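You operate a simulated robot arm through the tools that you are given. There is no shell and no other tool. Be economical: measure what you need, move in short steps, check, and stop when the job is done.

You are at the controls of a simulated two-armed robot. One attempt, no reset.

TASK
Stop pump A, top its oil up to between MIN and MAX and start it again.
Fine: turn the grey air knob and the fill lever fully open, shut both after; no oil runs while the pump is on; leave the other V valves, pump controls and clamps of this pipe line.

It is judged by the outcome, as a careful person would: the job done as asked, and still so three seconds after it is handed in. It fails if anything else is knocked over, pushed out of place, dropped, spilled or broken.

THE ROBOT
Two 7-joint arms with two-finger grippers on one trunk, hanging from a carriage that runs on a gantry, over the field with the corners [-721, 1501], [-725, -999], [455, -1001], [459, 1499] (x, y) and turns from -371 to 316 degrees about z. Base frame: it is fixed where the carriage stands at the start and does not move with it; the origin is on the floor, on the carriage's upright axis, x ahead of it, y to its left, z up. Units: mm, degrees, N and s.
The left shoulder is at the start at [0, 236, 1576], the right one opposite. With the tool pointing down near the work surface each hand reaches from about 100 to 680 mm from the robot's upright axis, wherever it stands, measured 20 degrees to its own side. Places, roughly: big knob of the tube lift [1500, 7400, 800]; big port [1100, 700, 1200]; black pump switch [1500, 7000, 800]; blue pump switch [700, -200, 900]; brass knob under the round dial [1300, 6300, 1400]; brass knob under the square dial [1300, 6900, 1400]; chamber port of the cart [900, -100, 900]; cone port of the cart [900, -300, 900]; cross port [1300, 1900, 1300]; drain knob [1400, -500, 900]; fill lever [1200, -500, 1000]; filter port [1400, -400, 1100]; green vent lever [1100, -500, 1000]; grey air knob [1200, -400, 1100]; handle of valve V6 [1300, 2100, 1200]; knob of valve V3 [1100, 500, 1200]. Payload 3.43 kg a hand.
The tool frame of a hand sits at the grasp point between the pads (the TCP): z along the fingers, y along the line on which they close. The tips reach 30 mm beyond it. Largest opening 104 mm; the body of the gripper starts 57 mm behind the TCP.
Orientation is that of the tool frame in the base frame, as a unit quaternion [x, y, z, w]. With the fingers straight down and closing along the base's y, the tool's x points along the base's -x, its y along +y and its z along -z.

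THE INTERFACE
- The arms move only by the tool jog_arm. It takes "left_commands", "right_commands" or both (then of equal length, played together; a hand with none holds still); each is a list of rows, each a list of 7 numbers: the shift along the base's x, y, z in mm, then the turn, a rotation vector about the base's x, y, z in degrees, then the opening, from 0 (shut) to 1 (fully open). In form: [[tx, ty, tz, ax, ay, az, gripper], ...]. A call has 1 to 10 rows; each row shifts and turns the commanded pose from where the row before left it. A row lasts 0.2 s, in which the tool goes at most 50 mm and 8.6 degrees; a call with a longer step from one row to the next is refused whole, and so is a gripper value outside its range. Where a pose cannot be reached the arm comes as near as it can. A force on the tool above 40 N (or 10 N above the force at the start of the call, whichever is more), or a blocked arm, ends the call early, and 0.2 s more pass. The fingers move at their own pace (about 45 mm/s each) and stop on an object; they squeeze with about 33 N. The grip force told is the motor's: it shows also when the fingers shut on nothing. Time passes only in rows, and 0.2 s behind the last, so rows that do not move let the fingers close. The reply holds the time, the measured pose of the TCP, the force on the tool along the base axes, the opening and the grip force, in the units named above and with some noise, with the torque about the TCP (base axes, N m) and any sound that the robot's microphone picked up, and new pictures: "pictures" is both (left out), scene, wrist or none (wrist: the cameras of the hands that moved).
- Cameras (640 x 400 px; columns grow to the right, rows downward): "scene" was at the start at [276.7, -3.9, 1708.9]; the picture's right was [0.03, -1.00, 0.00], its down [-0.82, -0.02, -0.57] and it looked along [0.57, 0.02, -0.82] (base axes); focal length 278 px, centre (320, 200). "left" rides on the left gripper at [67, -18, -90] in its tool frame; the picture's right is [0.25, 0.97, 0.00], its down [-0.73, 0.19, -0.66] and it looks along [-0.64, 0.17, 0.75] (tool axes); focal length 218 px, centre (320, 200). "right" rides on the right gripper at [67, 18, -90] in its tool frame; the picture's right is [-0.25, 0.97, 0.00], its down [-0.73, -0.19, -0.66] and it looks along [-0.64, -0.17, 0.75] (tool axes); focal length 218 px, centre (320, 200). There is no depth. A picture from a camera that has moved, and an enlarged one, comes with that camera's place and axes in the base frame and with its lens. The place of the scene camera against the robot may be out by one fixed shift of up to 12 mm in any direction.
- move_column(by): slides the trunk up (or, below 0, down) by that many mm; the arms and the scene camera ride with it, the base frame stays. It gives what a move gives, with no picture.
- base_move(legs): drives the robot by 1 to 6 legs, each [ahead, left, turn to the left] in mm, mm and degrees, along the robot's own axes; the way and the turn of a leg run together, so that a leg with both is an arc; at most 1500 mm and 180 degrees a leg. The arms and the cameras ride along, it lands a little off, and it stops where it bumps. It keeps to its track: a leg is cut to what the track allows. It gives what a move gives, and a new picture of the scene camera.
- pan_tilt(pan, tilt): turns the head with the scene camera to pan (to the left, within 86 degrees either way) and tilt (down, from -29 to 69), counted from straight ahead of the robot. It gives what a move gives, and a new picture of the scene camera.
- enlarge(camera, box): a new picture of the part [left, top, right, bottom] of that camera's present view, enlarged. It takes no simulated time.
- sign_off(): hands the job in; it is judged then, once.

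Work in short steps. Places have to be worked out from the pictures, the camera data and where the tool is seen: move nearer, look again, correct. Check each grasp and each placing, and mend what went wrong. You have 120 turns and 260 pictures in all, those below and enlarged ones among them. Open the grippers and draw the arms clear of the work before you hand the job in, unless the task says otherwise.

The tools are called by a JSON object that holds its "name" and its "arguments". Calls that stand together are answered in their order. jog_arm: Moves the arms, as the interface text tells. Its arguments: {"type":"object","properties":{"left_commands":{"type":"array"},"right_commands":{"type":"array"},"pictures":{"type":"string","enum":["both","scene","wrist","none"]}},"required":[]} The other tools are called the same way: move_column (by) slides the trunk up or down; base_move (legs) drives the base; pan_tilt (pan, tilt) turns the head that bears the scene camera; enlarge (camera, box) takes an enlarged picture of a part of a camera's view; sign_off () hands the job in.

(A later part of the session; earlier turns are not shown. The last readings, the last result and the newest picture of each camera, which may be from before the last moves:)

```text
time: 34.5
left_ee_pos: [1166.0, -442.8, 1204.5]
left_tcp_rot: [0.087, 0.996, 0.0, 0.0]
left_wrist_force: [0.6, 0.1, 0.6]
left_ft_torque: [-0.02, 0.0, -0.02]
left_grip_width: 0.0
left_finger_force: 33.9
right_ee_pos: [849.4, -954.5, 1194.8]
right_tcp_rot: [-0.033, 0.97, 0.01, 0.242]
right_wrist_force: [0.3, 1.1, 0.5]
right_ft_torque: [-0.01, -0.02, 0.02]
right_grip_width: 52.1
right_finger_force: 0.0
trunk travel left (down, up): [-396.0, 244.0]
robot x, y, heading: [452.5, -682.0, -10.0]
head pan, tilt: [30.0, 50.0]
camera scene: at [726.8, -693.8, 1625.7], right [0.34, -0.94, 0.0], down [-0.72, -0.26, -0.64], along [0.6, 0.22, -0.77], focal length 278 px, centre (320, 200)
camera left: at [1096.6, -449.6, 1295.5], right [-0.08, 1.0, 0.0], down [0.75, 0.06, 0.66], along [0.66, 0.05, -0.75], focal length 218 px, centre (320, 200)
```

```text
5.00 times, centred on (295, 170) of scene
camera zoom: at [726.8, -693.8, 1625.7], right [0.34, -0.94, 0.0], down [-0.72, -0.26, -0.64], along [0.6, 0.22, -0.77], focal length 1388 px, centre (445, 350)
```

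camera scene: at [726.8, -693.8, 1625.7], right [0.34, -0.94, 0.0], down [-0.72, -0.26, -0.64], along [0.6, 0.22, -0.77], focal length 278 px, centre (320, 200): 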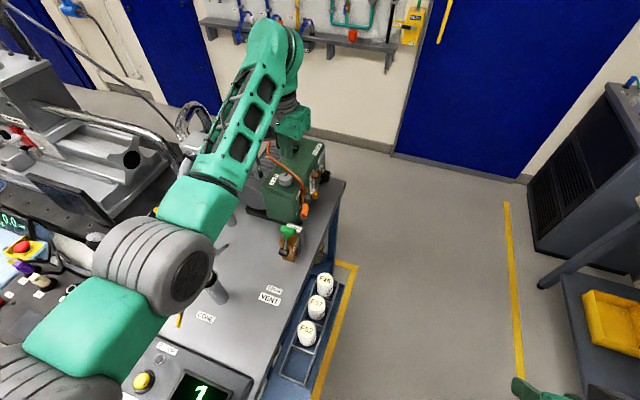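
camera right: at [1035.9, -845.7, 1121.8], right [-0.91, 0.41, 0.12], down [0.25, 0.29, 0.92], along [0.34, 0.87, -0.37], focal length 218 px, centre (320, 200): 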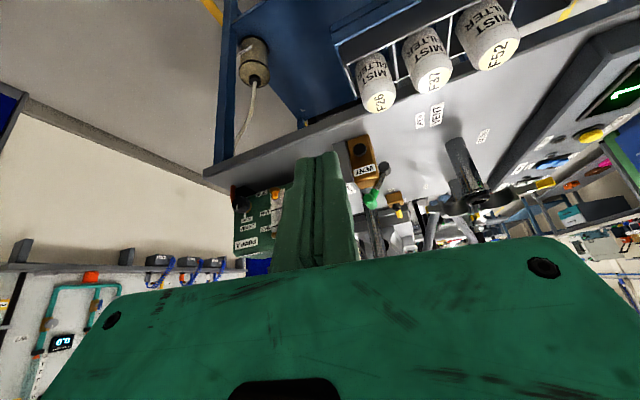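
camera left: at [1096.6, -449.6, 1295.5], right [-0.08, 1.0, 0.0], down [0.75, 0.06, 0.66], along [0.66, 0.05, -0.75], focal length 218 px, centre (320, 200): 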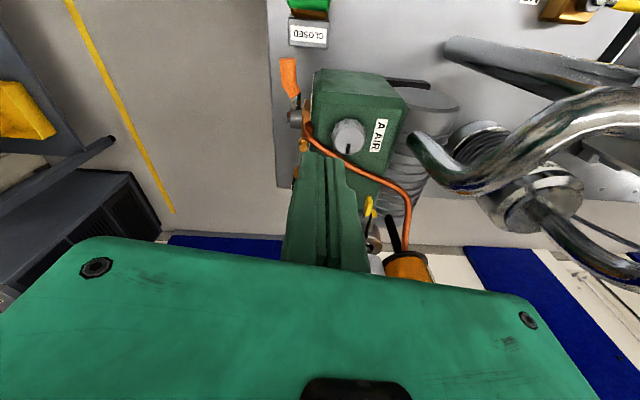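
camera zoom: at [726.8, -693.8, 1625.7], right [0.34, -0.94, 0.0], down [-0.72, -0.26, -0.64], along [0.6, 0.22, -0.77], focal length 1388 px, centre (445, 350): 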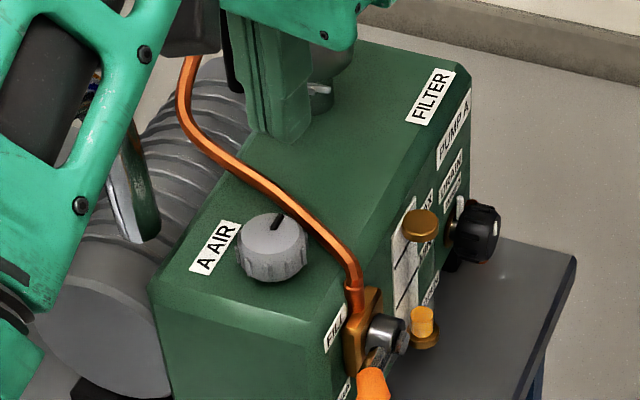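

The knob sits at ≈(1204,-411), top ≈1070, with the copper tube running diagonally past its back-right side, so the fingers must close roughly parallel to the tube. I yaw the hand −30°, open partly and centre it above.

{"name": "jog_arm", "arguments": {"left_commands": [[10, 8, 0, 0, 0, -7.5, 0.5], [10, 8, 0, 0, 0, -7.5, 0.5], [10, 8, 0, 0, 0, -7.5, 0.5], [8, 8, -20, 0, 0, -7.5, 0.5], [0, 0, -30, 0, 0, 0, 0.5], [0, 0, 0, 0, 0, 0, 0.5]]}}

{"name": "enlarge", "arguments": {"camera": "left", "box": [200, 50, 440, 260]}}

```text
time: 35.9
left_ee_pos: [1198.7, -415.5, 1156.0]
left_tcp_rot: [0.343, 0.939, -0.001, 0.0]
left_wrist_force: [0.2, 0.0, 0.2]
left_ft_torque: [-0.04, -0.02, 0.01]
left_grip_width: 52.2
left_finger_force: 0.1
left hand out of reach, approached as far as the arm can: row 4
right_ee_pos: [848.6, -953.5, 1195.2]
right_tcp_rot: [-0.033, 0.97, 0.01, 0.242]
right_wrist_force: [0.2, 0.1, 0.4]
right_ft_torque: [0.03, -0.02, -0.02]
right_grip_width: 52.1
right_finger_force: 0.1
trunk travel left (down, up): [-396.0, 244.0]
robot x, y, heading: [448.9, -679.9, -10.1]
head pan, tilt: [30.0, 50.0]
camera scene: at [726.9, -693.8, 1625.8], right [0.34, -0.94, 0.0], down [-0.72, -0.26, -0.64], along [0.6, 0.22, -0.77], focal length 278 px, centre (320, 200)
camera left: at [1135.9, -385.0, 1245.5], right [0.43, 0.9, 0.0], down [0.68, -0.32, 0.66], along [0.59, -0.28, -0.75], focal length 218 px, centre (320, 200)
```

scene: 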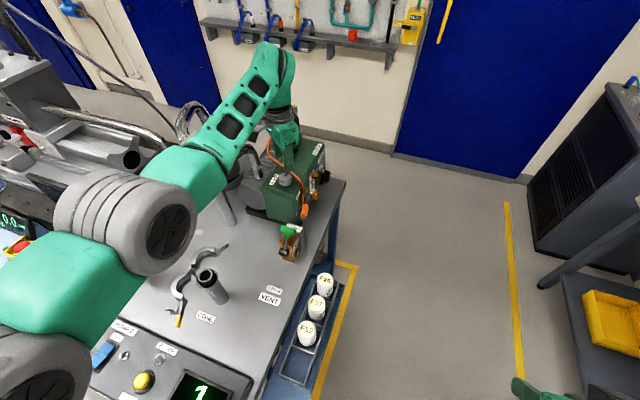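
left: 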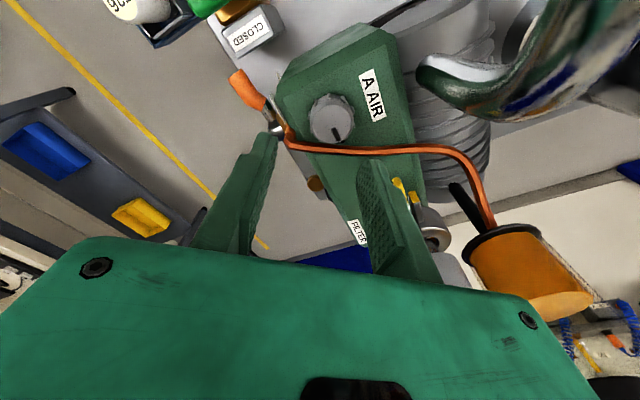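

```text
1.90 times, centred on (320, 155) of left
camera zoom: at [1135.9, -385.0, 1245.5], right [0.43, 0.9, 0.0], down [0.68, -0.32, 0.66], along [0.59, -0.28, -0.75], focal length 416 px, centre (320, 286)
```

zoom: 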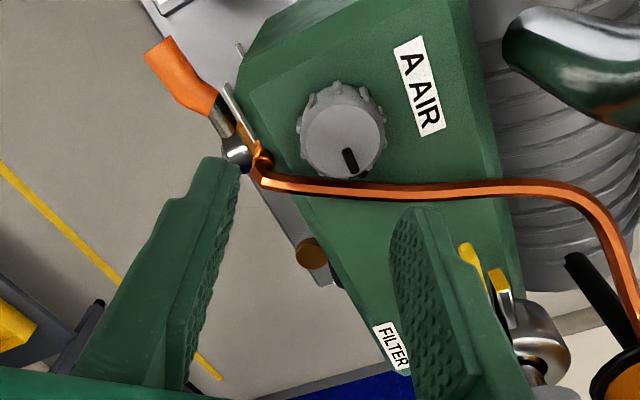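

The three views put the knob at ≈(1204,-407), top ≈1058. I descend 45 mm with a small correction and check again.

{"name": "jog_arm", "arguments": {"left_commands": [[0, 4, -25, 0, 0, 0, 0.5], [0, 0, -20, 0, 0, 0, 0.5], [0, 0, 0, 0, 0, 0, 0.5]], "pictures": "wrist"}}

{"name": "enlarge", "arguments": {"camera": "scene", "box": [240, 120, 350, 230]}}

```text
time: 36.7
left_ee_pos: [1196.2, -409.6, 1108.8]
left_tcp_rot: [0.341, 0.94, 0.001, 0.001]
left_wrist_force: [-0.4, 0.1, -1.1]
left_ft_torque: [0.03, -0.03, -0.03]
left_grip_width: 52.0
left_finger_force: 0.0
right_ee_pos: [848.3, -953.0, 1194.6]
right_tcp_rot: [-0.032, 0.97, 0.009, 0.242]
right_wrist_force: [0.2, 0.1, -0.5]
right_ft_torque: [-0.04, 0.01, 0.01]
right_grip_width: 51.9
right_finger_force: 0.1
trunk travel left (down, up): [-396.0, 244.0]
robot x, y, heading: [453.2, -679.6, -10.0]
head pan, tilt: [30.0, 50.0]
camera left: at [1133.8, -381.7, 1199.6], right [0.43, 0.9, 0.0], down [0.68, -0.32, 0.66], along [0.59, -0.28, -0.75], focal length 218 px, centre (320, 200)
```

left: 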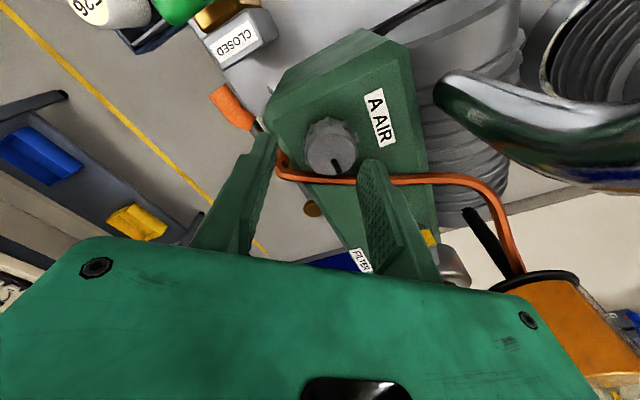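

```text
3.64 times, centred on (295, 175) of scene
camera zoom: at [727.0, -693.8, 1625.8], right [0.34, -0.94, 0.0], down [-0.72, -0.26, -0.64], along [0.6, 0.22, -0.77], focal length 1010 px, centre (411, 291)
```

zoom: 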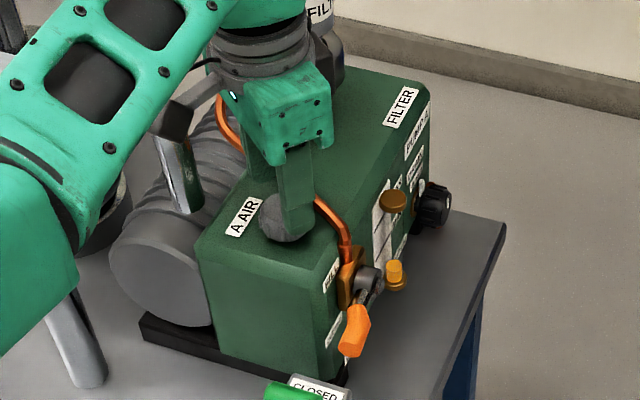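

Knob at (1203,-407). I correct +7/+2, turn 4° back toward parallel with the tube and lower so the tips straddle the knob.

{"name": "jog_arm", "arguments": {"left_commands": [[7, 2, 0, 0, 0, 4, 0.5], [0, 0, -15, 0, 0, 0, 0.5], [0, 0, -8, 0, 0, 0, 0.5], [0, 0, -6, 0, 0, 0, 0.5], [0, 0, 0, 0, 0, 0, 0.5]], "pictures": "wrist"}}

{"name": "enlarge", "arguments": {"camera": "left", "box": [240, 90, 440, 215]}}

{"name": "enlarge", "arguments": {"camera": "scene", "box": [260, 150, 340, 210]}}

```text
time: 37.8
left_ee_pos: [1195.9, -409.1, 1089.7]
left_tcp_rot: [0.309, 0.951, 0.004, 0.008]
left_wrist_force: [1.4, 1.3, -0.6]
left_ft_torque: [0.04, -0.06, 0.0]
left_grip_width: 53.4
left_finger_force: 1.1
left hand out of reach, approached as far as the arm can: row 1, 3
right_ee_pos: [848.5, -953.8, 1193.0]
right_tcp_rot: [-0.032, 0.97, 0.009, 0.242]
right_wrist_force: [-0.6, -0.9, 0.7]
right_ft_torque: [-0.03, -0.02, 0.01]
right_grip_width: 52.0
right_finger_force: 0.1
trunk travel left (down, up): [-396.0, 244.0]
robot x, y, heading: [451.8, -681.0, -10.2]
head pan, tilt: [30.0, 50.0]
stopped in row 5 (left hand): the force on the tool passed its limit at 42 N (the readings are from after the stop); the commanded pose is now the measured one
camera left: at [1129.5, -384.5, 1179.3], right [0.36, 0.93, 0.01], down [0.69, -0.28, 0.67], along [0.62, -0.24, -0.74], focal length 218 px, centre (320, 200)
```

left: 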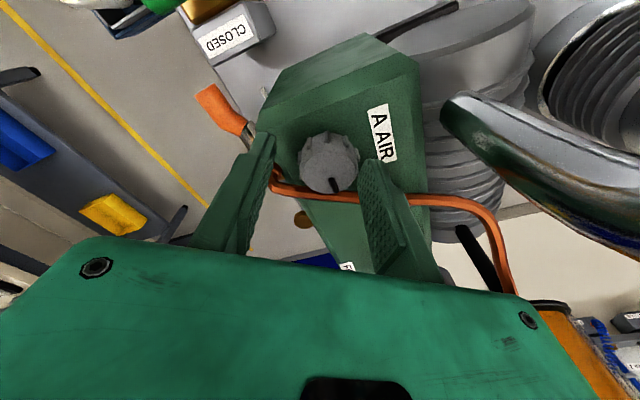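

```text
3.20 times, centred on (340, 152) of left
camera zoom: at [1129.5, -384.5, 1179.3], right [0.36, 0.93, 0.01], down [0.69, -0.28, 0.67], along [0.62, -0.24, -0.74], focal length 698 px, centre (256, 352)
```

zoom: 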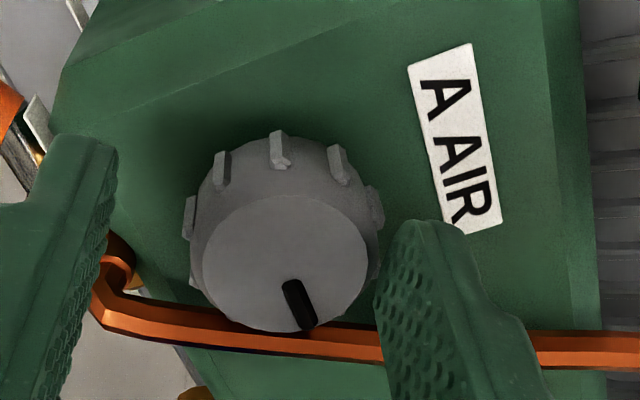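

```text
6.67 times, centred on (300, 180) of scene
camera zoom: at [726.5, -693.9, 1625.1], right [0.34, -0.94, 0.0], down [-0.72, -0.26, -0.64], along [0.6, 0.22, -0.77], focal length 1851 px, centre (453, 333)
```

zoom: 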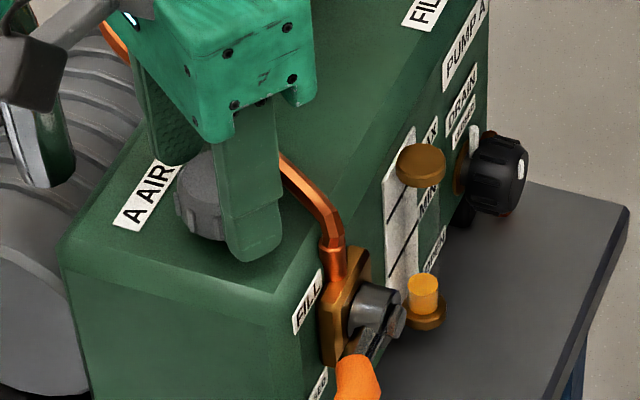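

The fingers are 11 mm short in x (reach limit) and one landed on the knob's rim. I back up, lower the trunk another 90 mm for more reach, then retry.

{"name": "jog_arm", "arguments": {"left_commands": [[0, 0, 30, 0, 0, 0, 0.5], [0, 0, 40, 0, 0, 0, 0.5], [0, 0, 40, 0, 0, 0, 0.5], [0, 0, 0, 0, 0, 0, 0.5]], "pictures": "none"}}

{"name": "enlarge", "arguments": {"camera": "scene", "box": [0, 0, 640, 400]}}

```text
time: 38.8
left_ee_pos: [1195.1, -410.8, 1200.1]
left_tcp_rot: [0.307, 0.952, 0.003, 0.006]
left_wrist_force: [1.2, -0.3, 0.2]
left_ft_torque: [0.01, 0.01, -0.02]
left_grip_width: 52.1
left_finger_force: 0.0
right_ee_pos: [848.5, -953.2, 1194.7]
right_tcp_rot: [-0.031, 0.97, 0.009, 0.241]
right_wrist_force: [0.8, -0.3, -0.6]
right_ft_torque: [-0.04, 0.01, 0.0]
right_grip_width: 52.3
right_finger_force: 0.0
trunk travel left (down, up): [-396.0, 244.0]
robot x, y, heading: [454.2, -682.3, -9.9]
head pan, tilt: [30.0, 50.0]
```

```text
1.00 times, centred on (320, 200) of scene (not enlarged: the box is as wide or as high as the picture)
camera zoom: at [726.7, -693.6, 1625.7], right [0.34, -0.94, 0.0], down [-0.72, -0.26, -0.64], along [0.6, 0.22, -0.77], focal length 278 px, centre (320, 200)
```

zoom: 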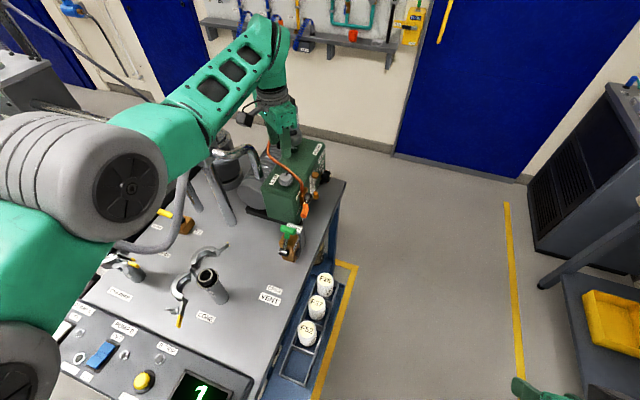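

Forearm is well above the pipes; I lower the trunk.

{"name": "move_column", "arguments": {"by": -90}}

{"name": "jog_arm", "arguments": {"left_commands": [[10, 2, 10, 0, 0, 0, 0.5], [3, 1, 0, 0, 0, 0, 0.5], [0, 0, 0, 0, 0, 0, 0.5], [0, 0, 0, 0, 0, 0, 0.5]]}}

```text
time: 40.1
left_ee_pos: [1195.2, -410.1, 1111.1]
left_tcp_rot: [0.308, 0.951, 0.004, 0.007]
left_wrist_force: [1.5, 0.0, 1.0]
left_ft_torque: [0.01, 0.0, 0.02]
left_grip_width: 52.0
left_finger_force: 0.1
right_ee_pos: [848.6, -953.4, 1103.2]
right_tcp_rot: [-0.033, 0.97, 0.009, 0.241]
right_wrist_force: [0.0, 0.2, -0.5]
right_ft_torque: [0.03, 0.0, 0.0]
right_grip_width: 51.9
right_finger_force: 0.1
trunk travel left (down, up): [-306.0, 334.0]
robot x, y, heading: [453.9, -679.0, -9.9]
head pan, tilt: [30.0, 50.0]
```

```text
time: 41.1
left_ee_pos: [1200.1, -409.7, 1119.0]
left_tcp_rot: [0.309, 0.951, 0.003, 0.006]
left_wrist_force: [-1.0, -0.1, -0.4]
left_ft_torque: [0.03, 0.02, -0.04]
left_grip_width: 52.2
left_finger_force: 0.1
left hand out of reach, approached as far as the arm can: row 1, 2
right_ee_pos: [848.5, -953.5, 1103.9]
right_tcp_rot: [-0.033, 0.97, 0.01, 0.242]
right_wrist_force: [0.2, 0.6, 0.3]
right_ft_torque: [0.02, -0.04, 0.0]
right_grip_width: 51.8
right_finger_force: 0.0
trunk travel left (down, up): [-306.0, 334.0]
robot x, y, heading: [450.6, -679.9, -9.9]
head pan, tilt: [30.0, 50.0]
camera scene: at [726.8, -693.6, 1535.8], right [0.34, -0.94, 0.0], down [-0.72, -0.26, -0.64], along [0.6, 0.22, -0.77], focal length 278 px, centre (320, 200)
camera left: at [1134.3, -384.5, 1209.3], right [0.36, 0.93, 0.01], down [0.69, -0.27, 0.67], along [0.62, -0.24, -0.75], focal length 218 px, centre (320, 200)
```

scene: 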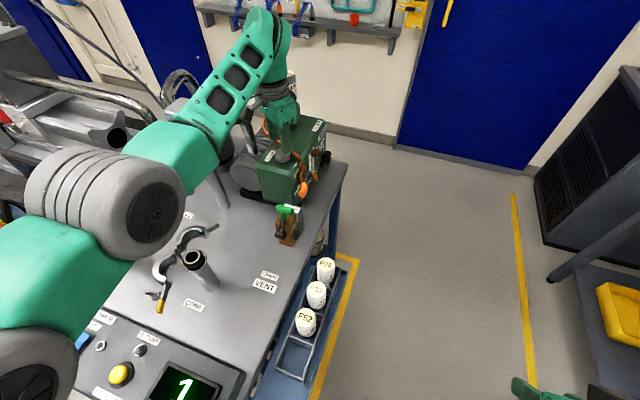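
left: 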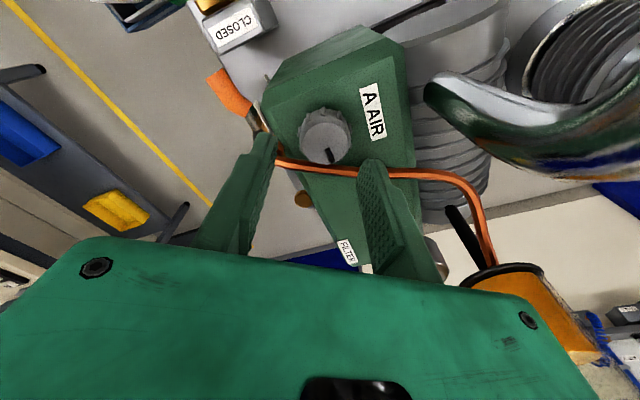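

The reach is still just short. I raise the hand, and turn the base −15° to bring the left shoulder about 50 mm nearer.

{"name": "jog_arm", "arguments": {"left_commands": [[-10, 0, 30, 0, 0, 0, 0.5], [-10, 0, 35, 0, 0, 0, 0.5], [-20, 0, 20, 0, 0, 0, 0.5], [0, 0, 0, 0, 0, 0, 0.5]], "pictures": "none"}}

{"name": "base_move", "arguments": {"legs": [[0, 0, -15]]}}

```text
time: 42.1
left_ee_pos: [1160.5, -409.7, 1203.8]
left_tcp_rot: [0.308, 0.951, 0.003, 0.007]
left_wrist_force: [-0.6, -0.8, -0.3]
left_ft_torque: [-0.01, 0.01, -0.02]
left_grip_width: 52.0
left_finger_force: 0.0
right_ee_pos: [848.2, -952.4, 1105.3]
right_tcp_rot: [-0.033, 0.97, 0.01, 0.241]
right_wrist_force: [-0.4, 0.5, -0.5]
right_ft_torque: [0.0, 0.0, 0.01]
right_grip_width: 52.1
right_finger_force: 0.1
trunk travel left (down, up): [-306.0, 334.0]
robot x, y, heading: [450.7, -679.3, -10.1]
head pan, tilt: [30.0, 50.0]
```

```text
time: 43.4
left_ee_pos: [1206.5, -603.9, 1203.3]
left_tcp_rot: [0.431, 0.903, 0.003, 0.007]
left_wrist_force: [1.0, -0.6, 0.8]
left_ft_torque: [-0.01, 0.03, 0.02]
left_grip_width: 51.9
left_finger_force: 0.1
right_ee_pos: [764.1, -1046.8, 1104.0]
right_tcp_rot: [0.095, 0.966, -0.023, 0.241]
right_wrist_force: [-0.5, 0.8, -0.7]
right_ft_torque: [-0.02, -0.02, 0.01]
right_grip_width: 52.0
right_finger_force: 0.2
trunk travel left (down, up): [-306.0, 334.0]
robot x, y, heading: [453.7, -680.3, -25.4]
head pan, tilt: [30.0, 50.0]
camera scene: at [715.2, -763.8, 1535.8], right [0.09, -1.0, 0.0], down [-0.76, -0.07, -0.64], along [0.64, 0.05, -0.77], focal length 278 px, centre (320, 200)
```

scene: 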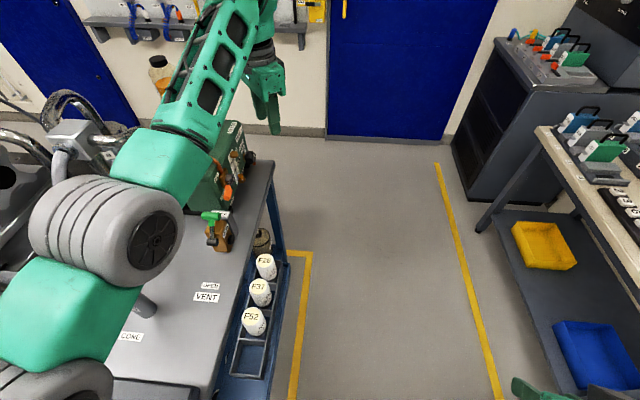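

I bring the left hand back over the knob with the yaw restored.

{"name": "jog_arm", "arguments": {"left_commands": [[0, 38, 0, 0, 0, 5, 0.5], [0, 40, 0, 0, 0, 5, 0.5], [0, 40, 0, 0, 0, 5, 0.5], [0, 40, -20, 0, 0, 0, 0.5], [0, 38, -30, 0, 0, 0, 0.5], [0, 0, -30, 0, 0, 0, 0.5], [0, 0, 0, 0, 0, 0, 0.5]]}}

{"name": "enlarge", "arguments": {"camera": "left", "box": [200, 70, 440, 220]}}

```text
time: 45.0
left_ee_pos: [1207.2, -408.4, 1124.0]
left_tcp_rot: [0.309, 0.951, 0.004, 0.006]
left_wrist_force: [0.0, 0.5, -0.1]
left_ft_torque: [0.01, -0.01, -0.02]
left_grip_width: 52.1
left_finger_force: 0.1
right_ee_pos: [763.4, -1046.0, 1103.3]
right_tcp_rot: [0.095, 0.966, -0.022, 0.241]
right_wrist_force: [0.2, 0.6, -0.4]
right_ft_torque: [-0.01, 0.0, 0.0]
right_grip_width: 52.0
right_finger_force: 0.1
trunk travel left (down, up): [-306.0, 334.0]
robot x, y, heading: [451.4, -680.1, -25.1]
head pan, tilt: [30.0, 50.0]
camera scene: at [715.4, -763.5, 1535.8], right [0.09, -1.0, 0.0], down [-0.76, -0.07, -0.64], along [0.64, 0.06, -0.77], focal length 278 px, centre (320, 200)
camera left: at [1140.3, -383.0, 1214.6], right [0.36, 0.93, 0.01], down [0.69, -0.28, 0.67], along [0.62, -0.24, -0.74], focal length 218 px, centre (320, 200)
```

scene: 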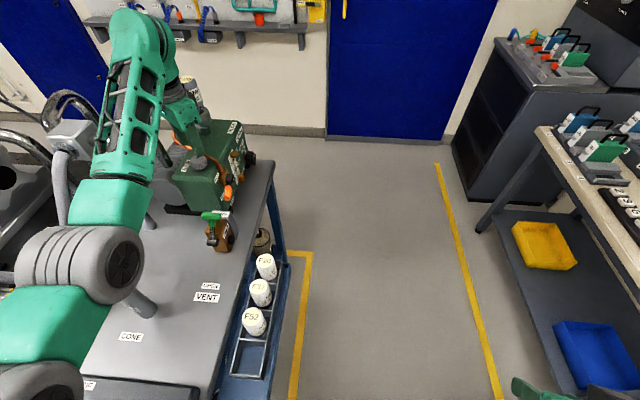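
left: 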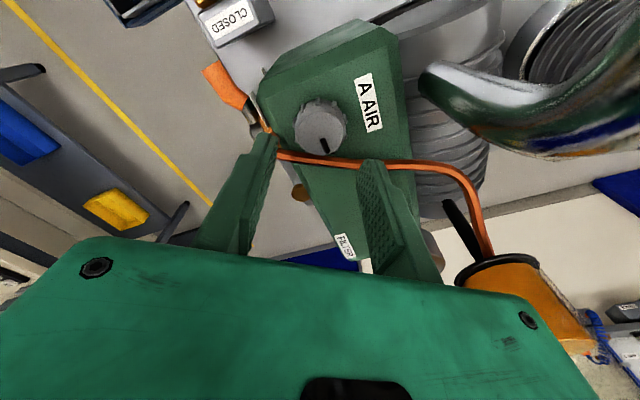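

```text
2.67 times, centred on (320, 145) of left
camera zoom: at [1140.3, -383.0, 1214.6], right [0.36, 0.93, 0.01], down [0.69, -0.28, 0.67], along [0.62, -0.24, -0.74], focal length 582 px, centre (320, 347)
```

zoom: 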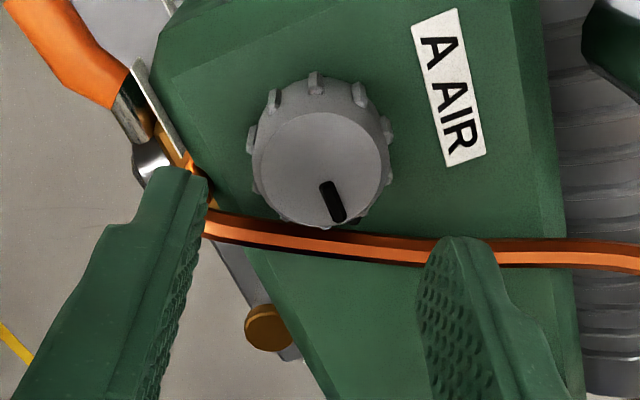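

TCP is now right over the knob. I descend carefully.

{"name": "jog_arm", "arguments": {"left_commands": [[-1, 0, -15, 0, 0, 0, 0.5], [0, 0, -12, 0, 0, 0, 0.5], [0, 0, -8, 0, 0, 0, 0.5], [0, 0, -6, 0, 0, 0, 0.5], [0, 0, 0, 0, 0, 0, 0.5]], "pictures": "none"}}

{"name": "enlarge", "arguments": {"camera": "left", "box": [200, 70, 440, 220]}}

{"name": "enlarge", "arguments": {"camera": "scene", "box": [160, 110, 260, 210]}}

```text
time: 46.2
left_ee_pos: [1205.9, -409.5, 1082.2]
left_tcp_rot: [0.31, 0.951, 0.003, 0.007]
left_wrist_force: [-0.6, 0.0, 0.2]
left_ft_torque: [-0.01, 0.0, 0.03]
left_grip_width: 51.8
left_finger_force: 0.1
right_ee_pos: [764.0, -1047.3, 1103.5]
right_tcp_rot: [0.095, 0.966, -0.021, 0.241]
right_wrist_force: [0.5, -0.4, 1.1]
right_ft_torque: [-0.01, 0.0, -0.02]
right_grip_width: 51.8
right_finger_force: 0.0
trunk travel left (down, up): [-306.0, 334.0]
robot x, y, heading: [451.8, -678.8, -25.1]
head pan, tilt: [30.0, 50.0]
```

```text
2.67 times, centred on (320, 145) of left
camera zoom: at [1139.4, -383.9, 1172.3], right [0.36, 0.93, 0.01], down [0.69, -0.28, 0.67], along [0.62, -0.24, -0.75], focal length 582 px, centre (320, 347)
```

zoom: 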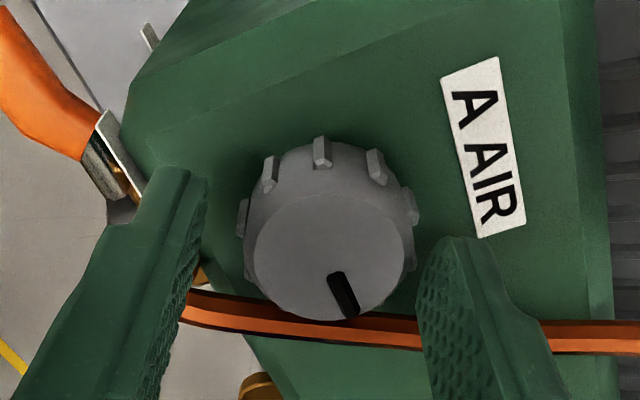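

```text
4.00 times, centred on (210, 160) of scene
camera zoom: at [715.3, -763.7, 1535.8], right [0.09, -1.0, 0.0], down [-0.76, -0.07, -0.64], along [0.64, 0.05, -0.77], focal length 1111 px, centre (760, 360)
```

zoom: 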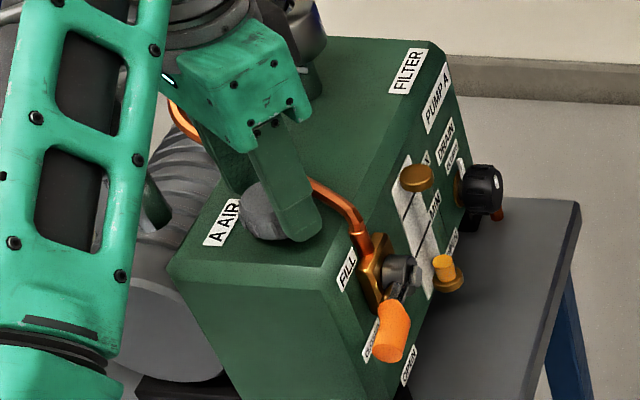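

No contact and the tips are beside the knob. I go 5 mm lower and close on it.

{"name": "jog_arm", "arguments": {"left_commands": [[0, 0, -5, 0, 0, 0, 0.5], [0, 0, 0, 0, 0, 0, 0.2], [0, 0, 0, 0, 0, 0, 0.1], [0, 0, 0, 0, 0, 0, 0], [0, 0, 0, 0, 0, 0, 0]], "pictures": "none"}}

{"name": "enlarge", "arguments": {"camera": "left", "box": [200, 70, 440, 220]}}

```text
time: 47.4
left_ee_pos: [1205.6, -406.6, 1077.2]
left_tcp_rot: [0.309, 0.951, 0.005, 0.006]
left_wrist_force: [7.4, 7.1, -8.3]
left_ft_torque: [-0.43, -0.47, 0.03]
left_grip_width: 37.6
left_finger_force: 45.0
right_ee_pos: [762.8, -1046.0, 1103.4]
right_tcp_rot: [0.096, 0.966, -0.023, 0.241]
right_wrist_force: [-0.7, -0.2, 0.4]
right_ft_torque: [-0.01, 0.0, 0.02]
right_grip_width: 52.0
right_finger_force: 0.0
trunk travel left (down, up): [-306.0, 334.0]
robot x, y, heading: [456.9, -677.6, -25.4]
head pan, tilt: [30.0, 50.0]
```

```text
2.67 times, centred on (320, 145) of left
camera zoom: at [1139.8, -382.3, 1166.7], right [0.36, 0.93, 0.01], down [0.69, -0.28, 0.67], along [0.62, -0.24, -0.75], focal length 582 px, centre (320, 347)
```

zoom: 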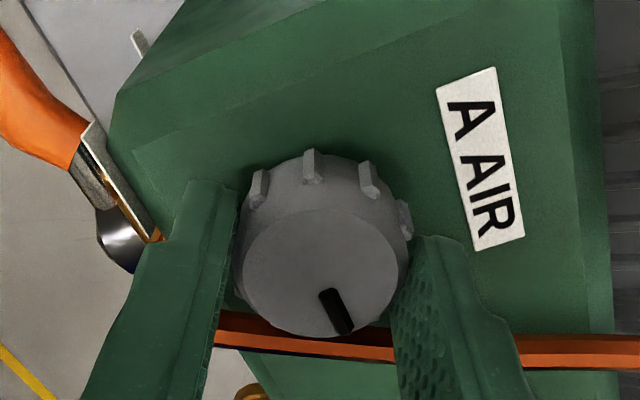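

Gripped at 37.6 mm. I turn counter-clockwise in small steps, watching the torque about z.

{"name": "jog_arm", "arguments": {"left_commands": [[0, 0, 0, 0, 0, 4, 0], [0, 0, 0, 0, 0, 4, 0], [0, 0, 0, 0, 0, 4, 0], [0, 0, 0, 0, 0, 0, 0]], "pictures": "none"}}

{"name": "enlarge", "arguments": {"camera": "left", "box": [200, 70, 440, 220]}}

```text
time: 48.4
left_ee_pos: [1205.7, -407.0, 1076.1]
left_tcp_rot: [0.207, 0.978, 0.005, 0.005]
left_wrist_force: [15.3, 9.9, -16.0]
left_ft_torque: [-0.26, -0.12, -0.02]
left_grip_width: 37.7
left_finger_force: 45.3
right_ee_pos: [765.1, -1045.5, 1104.5]
right_tcp_rot: [0.096, 0.965, -0.023, 0.241]
right_wrist_force: [0.9, -0.4, 0.2]
right_ft_torque: [0.04, 0.02, 0.02]
right_grip_width: 52.2
right_finger_force: 0.1
trunk travel left (down, up): [-306.0, 334.0]
robot x, y, heading: [454.1, -679.5, -25.1]
head pan, tilt: [30.0, 50.0]
```

```text
2.67 times, centred on (320, 145) of left
camera zoom: at [1136.1, -396.6, 1166.7], right [0.16, 0.99, 0.01], down [0.74, -0.13, 0.67], along [0.66, -0.1, -0.75], focal length 582 px, centre (320, 347)
```

zoom: 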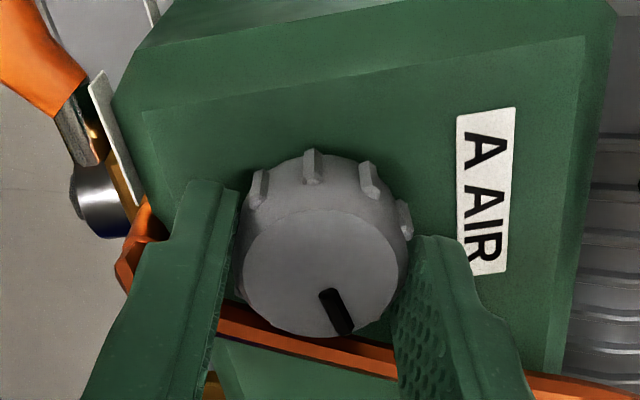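

The knob follows freely. I continue 18° more, easing the side force.

{"name": "jog_arm", "arguments": {"left_commands": [[1, 1, -1, 0, 0, 4, 0], [1, 0, -1, 0, 0, 5, 0], [0, 0, 0, 0, 0, 5, 0], [0, 0, 0, 0, 0, 4, 0], [0, 0, 0, 0, 0, 0, 0]], "pictures": "none"}}

{"name": "enlarge", "arguments": {"camera": "left", "box": [200, 70, 440, 220]}}

```text
time: 49.6
left_ee_pos: [1206.6, -406.4, 1076.4]
left_tcp_rot: [0.053, 0.999, 0.005, 0.007]
left_wrist_force: [-23.7, -2.2, 20.2]
left_ft_torque: [-0.38, 0.39, 0.04]
left_grip_width: 37.9
left_finger_force: 45.2
right_ee_pos: [761.1, -1046.6, 1104.4]
right_tcp_rot: [0.095, 0.966, -0.022, 0.24]
right_wrist_force: [0.5, -1.0, 0.5]
right_ft_torque: [0.02, 0.04, 0.01]
right_grip_width: 52.0
right_finger_force: 0.2
trunk travel left (down, up): [-306.0, 334.0]
robot x, y, heading: [452.1, -682.1, -25.2]
head pan, tilt: [30.0, 50.0]
```

```text
2.67 times, centred on (320, 145) of left
camera zoom: at [1136.7, -418.6, 1165.9], right [-0.15, 0.99, 0.01], down [0.74, 0.11, 0.67], along [0.66, 0.11, -0.74], focal length 582 px, centre (320, 347)
```

zoom: 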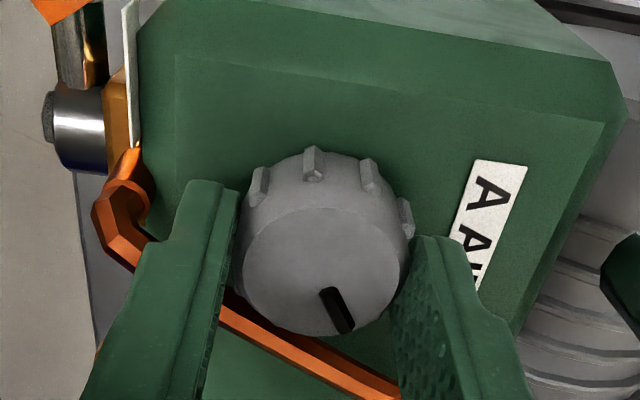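

Turned 30° with no stop yet (axis torque ≈0). I regrip: open slightly, rotate the hand back 35°, close.

{"name": "jog_arm", "arguments": {"left_commands": [[-1, 0, 1, 0, 0, 0, 0.46], [0, 0, 0, 0, 0, 0, 0.46], [0, 0, 0, 0, 0, -7, 0.46], [0, 0, 0, 0, 0, -7, 0.46], [0, 0, 0, 0, 0, -7, 0.46], [0, 0, 0, 0, 0, -7, 0.46], [0, 0, 0, 0, 0, -7, 0.46], [0, 0, 0, 0, 0, 0, 0], [0, 0, 0, 0, 0, 0, 0]], "pictures": "none"}}

{"name": "enlarge", "arguments": {"camera": "left", "box": [200, 70, 440, 220]}}

```text
time: 51.6
left_ee_pos: [1206.3, -407.6, 1075.7]
left_tcp_rot: [0.35, 0.937, 0.004, 0.006]
left_wrist_force: [-0.7, -0.1, 1.9]
left_ft_torque: [-0.26, 0.36, 0.0]
left_grip_width: 37.6
left_finger_force: 38.4
right_ee_pos: [764.6, -1047.7, 1105.4]
right_tcp_rot: [0.095, 0.966, -0.022, 0.241]
right_wrist_force: [0.1, 1.0, -0.1]
right_ft_torque: [0.03, 0.0, 0.02]
right_grip_width: 51.9
right_finger_force: 0.1
trunk travel left (down, up): [-306.0, 334.0]
robot x, y, heading: [452.3, -685.9, -25.2]
head pan, tilt: [30.0, 50.0]
```

```text
2.67 times, centred on (320, 145) of left
camera zoom: at [1142.9, -376.9, 1166.0], right [0.45, 0.9, 0.01], down [0.67, -0.34, 0.67], along [0.6, -0.29, -0.74], focal length 582 px, centre (320, 347)
```

zoom: 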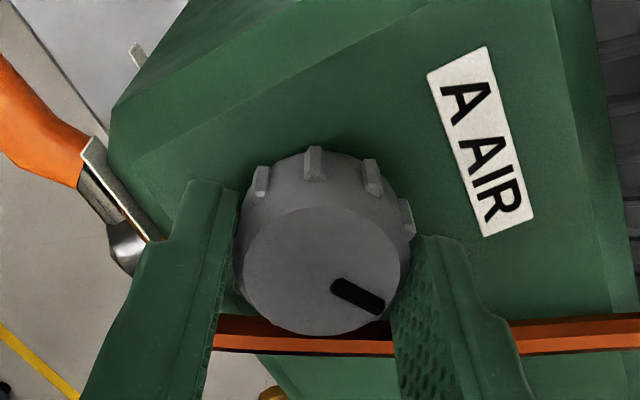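

Regrip worked; the knob kept its turn. Second stroke of +35°.

{"name": "jog_arm", "arguments": {"left_commands": [[0, 0, 0, 0, 0, 0, 0], [0, 0, 0, 0, 0, 6, 0], [0, 0, 0, 0, 0, 6, 0], [0, 0, 0, 0, 0, 6, 0], [0, 0, 0, 0, 0, 6, 0], [0, 0, 0, 0, 0, 6, 0], [0, 0, 0, 0, 0, 5, 0], [0, 0, 0, 0, 0, 0, 0]], "pictures": "none"}}

{"name": "enlarge", "arguments": {"camera": "left", "box": [200, 70, 440, 220]}}

```text
time: 53.4
left_ee_pos: [1207.8, -407.2, 1076.5]
left_tcp_rot: [0.052, 0.999, 0.004, 0.006]
left_wrist_force: [8.4, 3.1, -7.5]
left_ft_torque: [-0.28, -0.55, 0.01]
left_grip_width: 37.3
left_finger_force: 45.3
right_ee_pos: [765.0, -1045.9, 1103.2]
right_tcp_rot: [0.095, 0.966, -0.022, 0.241]
right_wrist_force: [0.1, -0.5, -0.4]
right_ft_torque: [0.0, 0.01, 0.04]
right_grip_width: 52.2
right_finger_force: 0.1
trunk travel left (down, up): [-306.0, 334.0]
robot x, y, heading: [448.9, -684.0, -25.1]
head pan, tilt: [30.0, 50.0]
```

```text
2.67 times, centred on (320, 145) of left
camera zoom: at [1137.2, -418.8, 1166.0], right [-0.15, 0.99, 0.01], down [0.74, 0.11, 0.67], along [0.66, 0.11, -0.75], focal length 582 px, centre (320, 347)
```

zoom: 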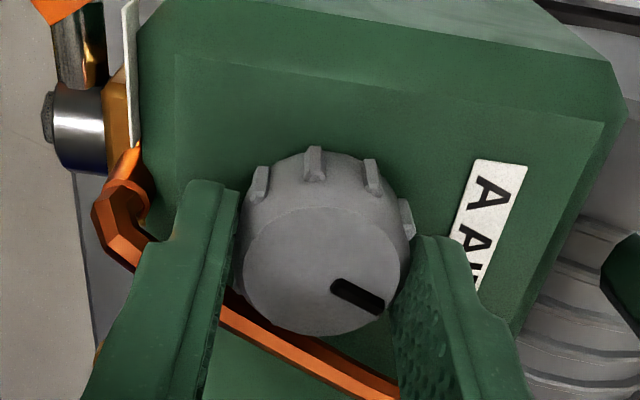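

65° so far. I go on with another stroke in one call.

{"name": "jog_arm", "arguments": {"left_commands": [[0, 0, 0, 0, 0, 0, 0.46], [0, 0, 0, 0, 0, -8.5, 0.46], [0, 0, 0, 0, 0, -8.5, 0.46], [0, 0, 0, 0, 0, -8.5, 0.46], [0, 0, 0, 0, 0, -8.5, 0.46], [0, 0, 0, 0, 0, 0, 0], [0, 0, 0, 0, 0, 0, 0], [0, 0, 0, 0, 0, 8, 0], [0, 0, 0, 0, 0, 8, 0], [0, 0, 0, 0, 0, 8, 0]], "pictures": "none"}}

{"name": "enlarge", "arguments": {"camera": "left", "box": [200, 70, 440, 220]}}

```text
time: 55.6
left_ee_pos: [1206.9, -407.6, 1076.0]
left_tcp_rot: [0.138, 0.99, 0.004, 0.007]
left_wrist_force: [-1.8, -0.8, 3.1]
left_ft_torque: [-0.47, 0.65, 0.0]
left_grip_width: 37.8
left_finger_force: 45.6
right_ee_pos: [763.7, -1047.7, 1103.5]
right_tcp_rot: [0.095, 0.966, -0.022, 0.241]
right_wrist_force: [-1.1, -0.4, 0.4]
right_ft_torque: [-0.01, 0.01, -0.01]
right_grip_width: 52.2
right_finger_force: 0.0
trunk travel left (down, up): [-306.0, 334.0]
robot x, y, heading: [451.8, -679.2, -25.4]
head pan, tilt: [30.0, 50.0]
```

```text
2.67 times, centred on (320, 145) of left
camera zoom: at [1135.9, -406.7, 1166.5], right [0.02, 1.0, 0.01], down [0.74, -0.02, 0.67], along [0.67, -0.01, -0.74], focal length 582 px, centre (320, 347)
```

zoom: 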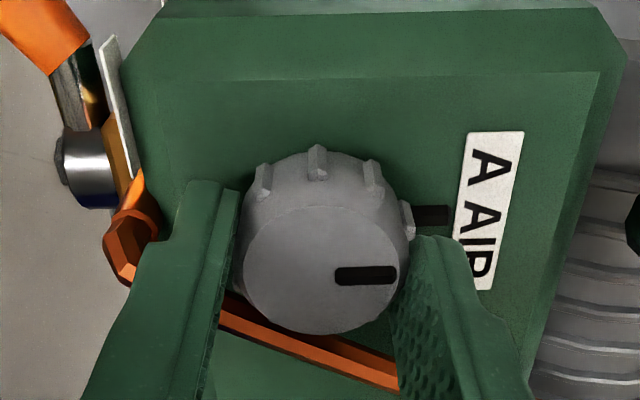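

About 89° turned; the knob's index now points toward +y. I continue the stroke to feel for an end stop.

{"name": "jog_arm", "arguments": {"left_commands": [[0, 0, 0, 0, 0, 5, 0], [0, 0, 0, 0, 0, 5, 0], [0, 0, 0, 0, 0, 0, 0]], "pictures": "none"}}

{"name": "enlarge", "arguments": {"camera": "left", "box": [200, 70, 440, 220]}}

```text
time: 56.4
left_ee_pos: [1207.8, -406.3, 1077.5]
left_tcp_rot: [0.052, 0.999, 0.005, 0.007]
left_wrist_force: [-9.8, -1.2, 13.6]
left_ft_torque: [-0.31, 0.8, -0.02]
left_grip_width: 37.8
left_finger_force: 45.1
right_ee_pos: [763.4, -1046.7, 1104.4]
right_tcp_rot: [0.095, 0.965, -0.022, 0.242]
right_wrist_force: [-0.7, -0.5, -0.1]
right_ft_torque: [0.0, -0.02, -0.01]
right_grip_width: 52.2
right_finger_force: 0.0
trunk travel left (down, up): [-306.0, 334.0]
robot x, y, heading: [453.9, -676.3, -25.2]
head pan, tilt: [30.0, 50.0]
```

```text
2.67 times, centred on (320, 145) of left
camera zoom: at [1136.8, -418.7, 1166.4], right [-0.15, 0.99, 0.01], down [0.74, 0.11, 0.67], along [0.66, 0.11, -0.74], focal length 582 px, centre (320, 347)
```

zoom: 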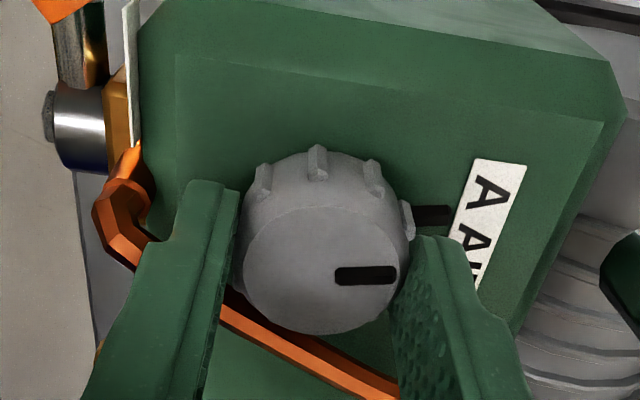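

The pointer on the knob's skirt turns with it; ~99° now and still no stop. Another stroke.

{"name": "jog_arm", "arguments": {"left_commands": [[0, 0, 0, 0, 0, 0, 0.46], [0, 0, 0, 0, 0, -8.5, 0.46], [0, 0, 0, 0, 0, -8.5, 0.46], [0, 0, 0, 0, 0, -8.5, 0.46], [0, 0, 0, 0, 0, -8.5, 0.46], [0, 0, 0, 0, 0, 0, 0], [0, 0, 0, 0, 0, 0, 0], [0, 0, 0, 0, 0, 8, 0], [0, 0, 0, 0, 0, 8, 0], [0, 0, 0, 0, 0, 8, 0]], "pictures": "none"}}

{"name": "enlarge", "arguments": {"camera": "left", "box": [200, 70, 440, 220]}}

```text
time: 58.6
left_ee_pos: [1208.0, -406.9, 1075.3]
left_tcp_rot: [0.139, 0.99, 0.004, 0.006]
left_wrist_force: [1.4, 0.5, -1.3]
left_ft_torque: [-0.36, 0.2, -0.5]
left_grip_width: 37.7
left_finger_force: 45.2
right_ee_pos: [764.2, -1048.3, 1105.4]
right_tcp_rot: [0.094, 0.966, -0.021, 0.241]
right_wrist_force: [0.6, 0.0, 1.0]
right_ft_torque: [-0.01, 0.01, 0.01]
right_grip_width: 52.0
right_finger_force: 0.1
trunk travel left (down, up): [-306.0, 334.0]
robot x, y, heading: [451.4, -678.7, -25.2]
head pan, tilt: [30.0, 50.0]
```

```text
2.67 times, centred on (320, 145) of left
camera zoom: at [1136.1, -406.6, 1165.6], right [0.02, 1.0, 0.01], down [0.75, -0.02, 0.67], along [0.67, -0.01, -0.75], focal length 582 px, centre (320, 347)
```

zoom: 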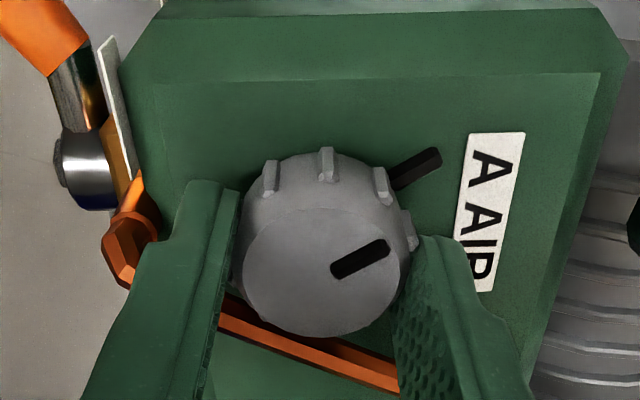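

Torque about z is now −0.5 N·m: it seems to reach its stop at ~120°. A little more turning confirms.

{"name": "jog_arm", "arguments": {"left_commands": [[0, 0, 0, 0, 0, 4, 0], [0, 0, 0, 0, 0, 3, 0], [0, 0, 0, 0, 0, 0, 0]], "pictures": "none"}}

{"name": "enlarge", "arguments": {"camera": "left", "box": [200, 70, 440, 220]}}

{"name": "enlarge", "arguments": {"camera": "scene", "box": [160, 110, 260, 210]}}

```text
time: 59.4
left_ee_pos: [1205.6, -406.9, 1076.0]
left_tcp_rot: [0.078, 0.997, 0.005, 0.005]
left_wrist_force: [1.0, 1.7, -4.8]
left_ft_torque: [-0.49, -0.12, -0.48]
left_grip_width: 37.5
left_finger_force: 45.1
right_ee_pos: [763.3, -1048.2, 1104.8]
right_tcp_rot: [0.096, 0.965, -0.022, 0.242]
right_wrist_force: [0.4, 0.6, -0.2]
right_ft_torque: [0.0, 0.03, 0.02]
right_grip_width: 52.2
right_finger_force: 0.0
trunk travel left (down, up): [-306.0, 334.0]
robot x, y, heading: [452.4, -677.5, -25.0]
head pan, tilt: [30.0, 50.0]
```

```text
2.67 times, centred on (320, 145) of left
camera zoom: at [1136.0, -415.0, 1165.8], right [-0.1, 1.0, 0.01], down [0.74, 0.07, 0.67], along [0.66, 0.07, -0.75], focal length 582 px, centre (320, 347)
```

zoom: 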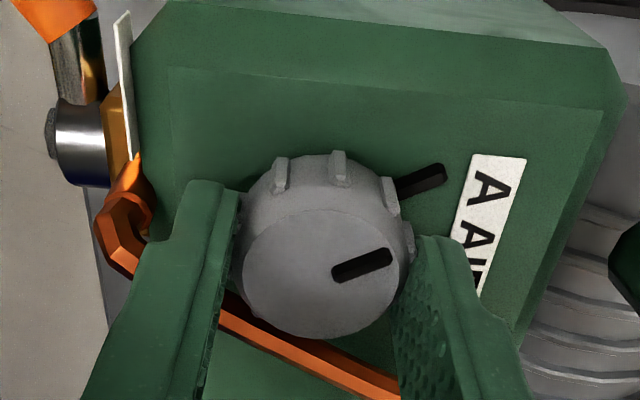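

```text
4.00 times, centred on (210, 160) of scene
camera zoom: at [715.2, -763.6, 1535.7], right [0.09, -1.0, 0.0], down [-0.76, -0.07, -0.64], along [0.64, 0.05, -0.77], focal length 1111 px, centre (760, 360)
```

zoom: 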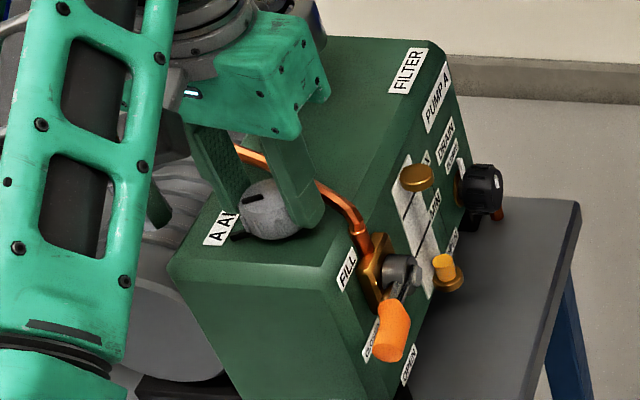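

The knob slips against its stop: fully open (≈118° CCW, index toward the label side). I release, lift and retract the left hand; I'll then work the lever with the right hand from the −y side, where its wrist camera can also see the sight glass.

{"name": "jog_arm", "arguments": {"left_commands": [[0, 0, 0, 0, 0, 0, 0.48], [0, 0, 0, 0, 0, 0, 0.48], [0, 0, 25, 0, 0, 0, 0.48], [0, 0, 40, 0, 0, 0, 0.48], [0, 0, 40, 0, 0, 0, 0.48], [-20, -20, 40, 0, 0, 0, 0.48], [-40, -25, 10, 0, 0, 0, 0.3], [-40, -30, 0, 0, 0, 0, 0.3], [-35, -30, 0, 0, 0, 0, 0.3], [-30, -30, 0, 0, 0, 0, 0]]}}

{"name": "enlarge", "arguments": {"camera": "scene", "box": [140, 110, 280, 250]}}

```text
time: 61.6
left_ee_pos: [1084.0, -547.9, 1182.2]
left_tcp_rot: [0.078, 0.997, 0.005, 0.007]
left_wrist_force: [0.1, -0.1, -0.6]
left_ft_torque: [0.05, -0.01, 0.01]
left_grip_width: 0.0
left_finger_force: 4.1
left hand out of reach, approached as far as the arm can: row 7, 8, 9, 10
right_ee_pos: [765.7, -1047.1, 1104.3]
right_tcp_rot: [0.095, 0.965, -0.022, 0.242]
right_wrist_force: [-0.5, -1.2, -0.2]
right_ft_torque: [-0.03, 0.0, -0.03]
right_grip_width: 52.1
right_finger_force: 0.1
trunk travel left (down, up): [-306.0, 334.0]
robot x, y, heading: [453.2, -676.9, -25.3]
head pan, tilt: [30.0, 50.0]
camera scene: at [715.6, -764.0, 1535.9], right [0.09, -1.0, 0.0], down [-0.76, -0.07, -0.64], along [0.64, 0.05, -0.77], focal length 278 px, centre (320, 200)
camera left: at [1014.2, -554.6, 1272.2], right [-0.1, 1.0, 0.01], down [0.74, 0.07, 0.67], along [0.66, 0.07, -0.74], focal length 218 px, centre (320, 200)
```

scene: 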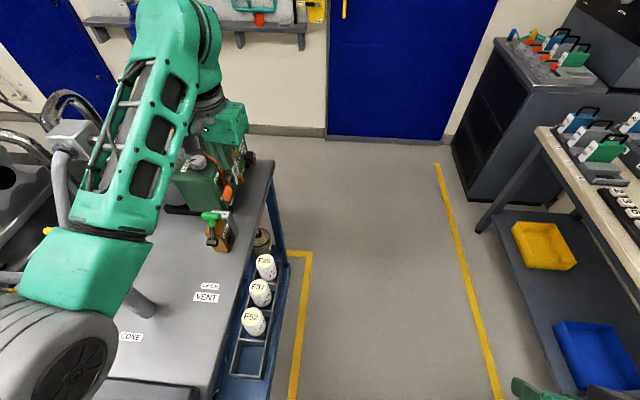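
left: 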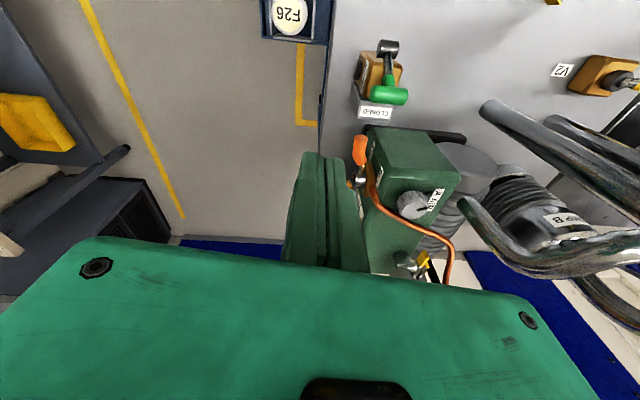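

```text
2.86 times, centred on (210, 180) of scene
camera zoom: at [715.6, -764.0, 1535.9], right [0.09, -1.0, 0.0], down [-0.76, -0.07, -0.64], along [0.64, 0.05, -0.77], focal length 793 px, centre (634, 257)
```

zoom: 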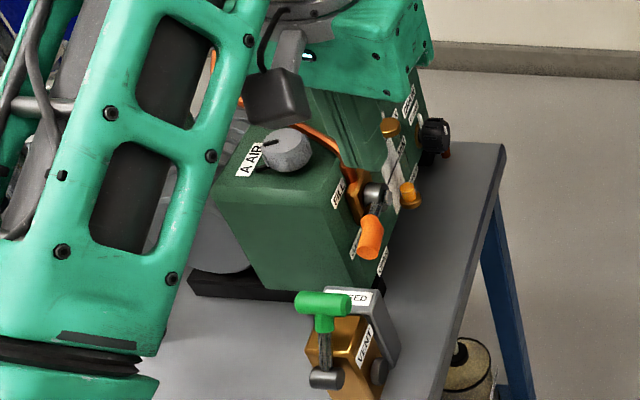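

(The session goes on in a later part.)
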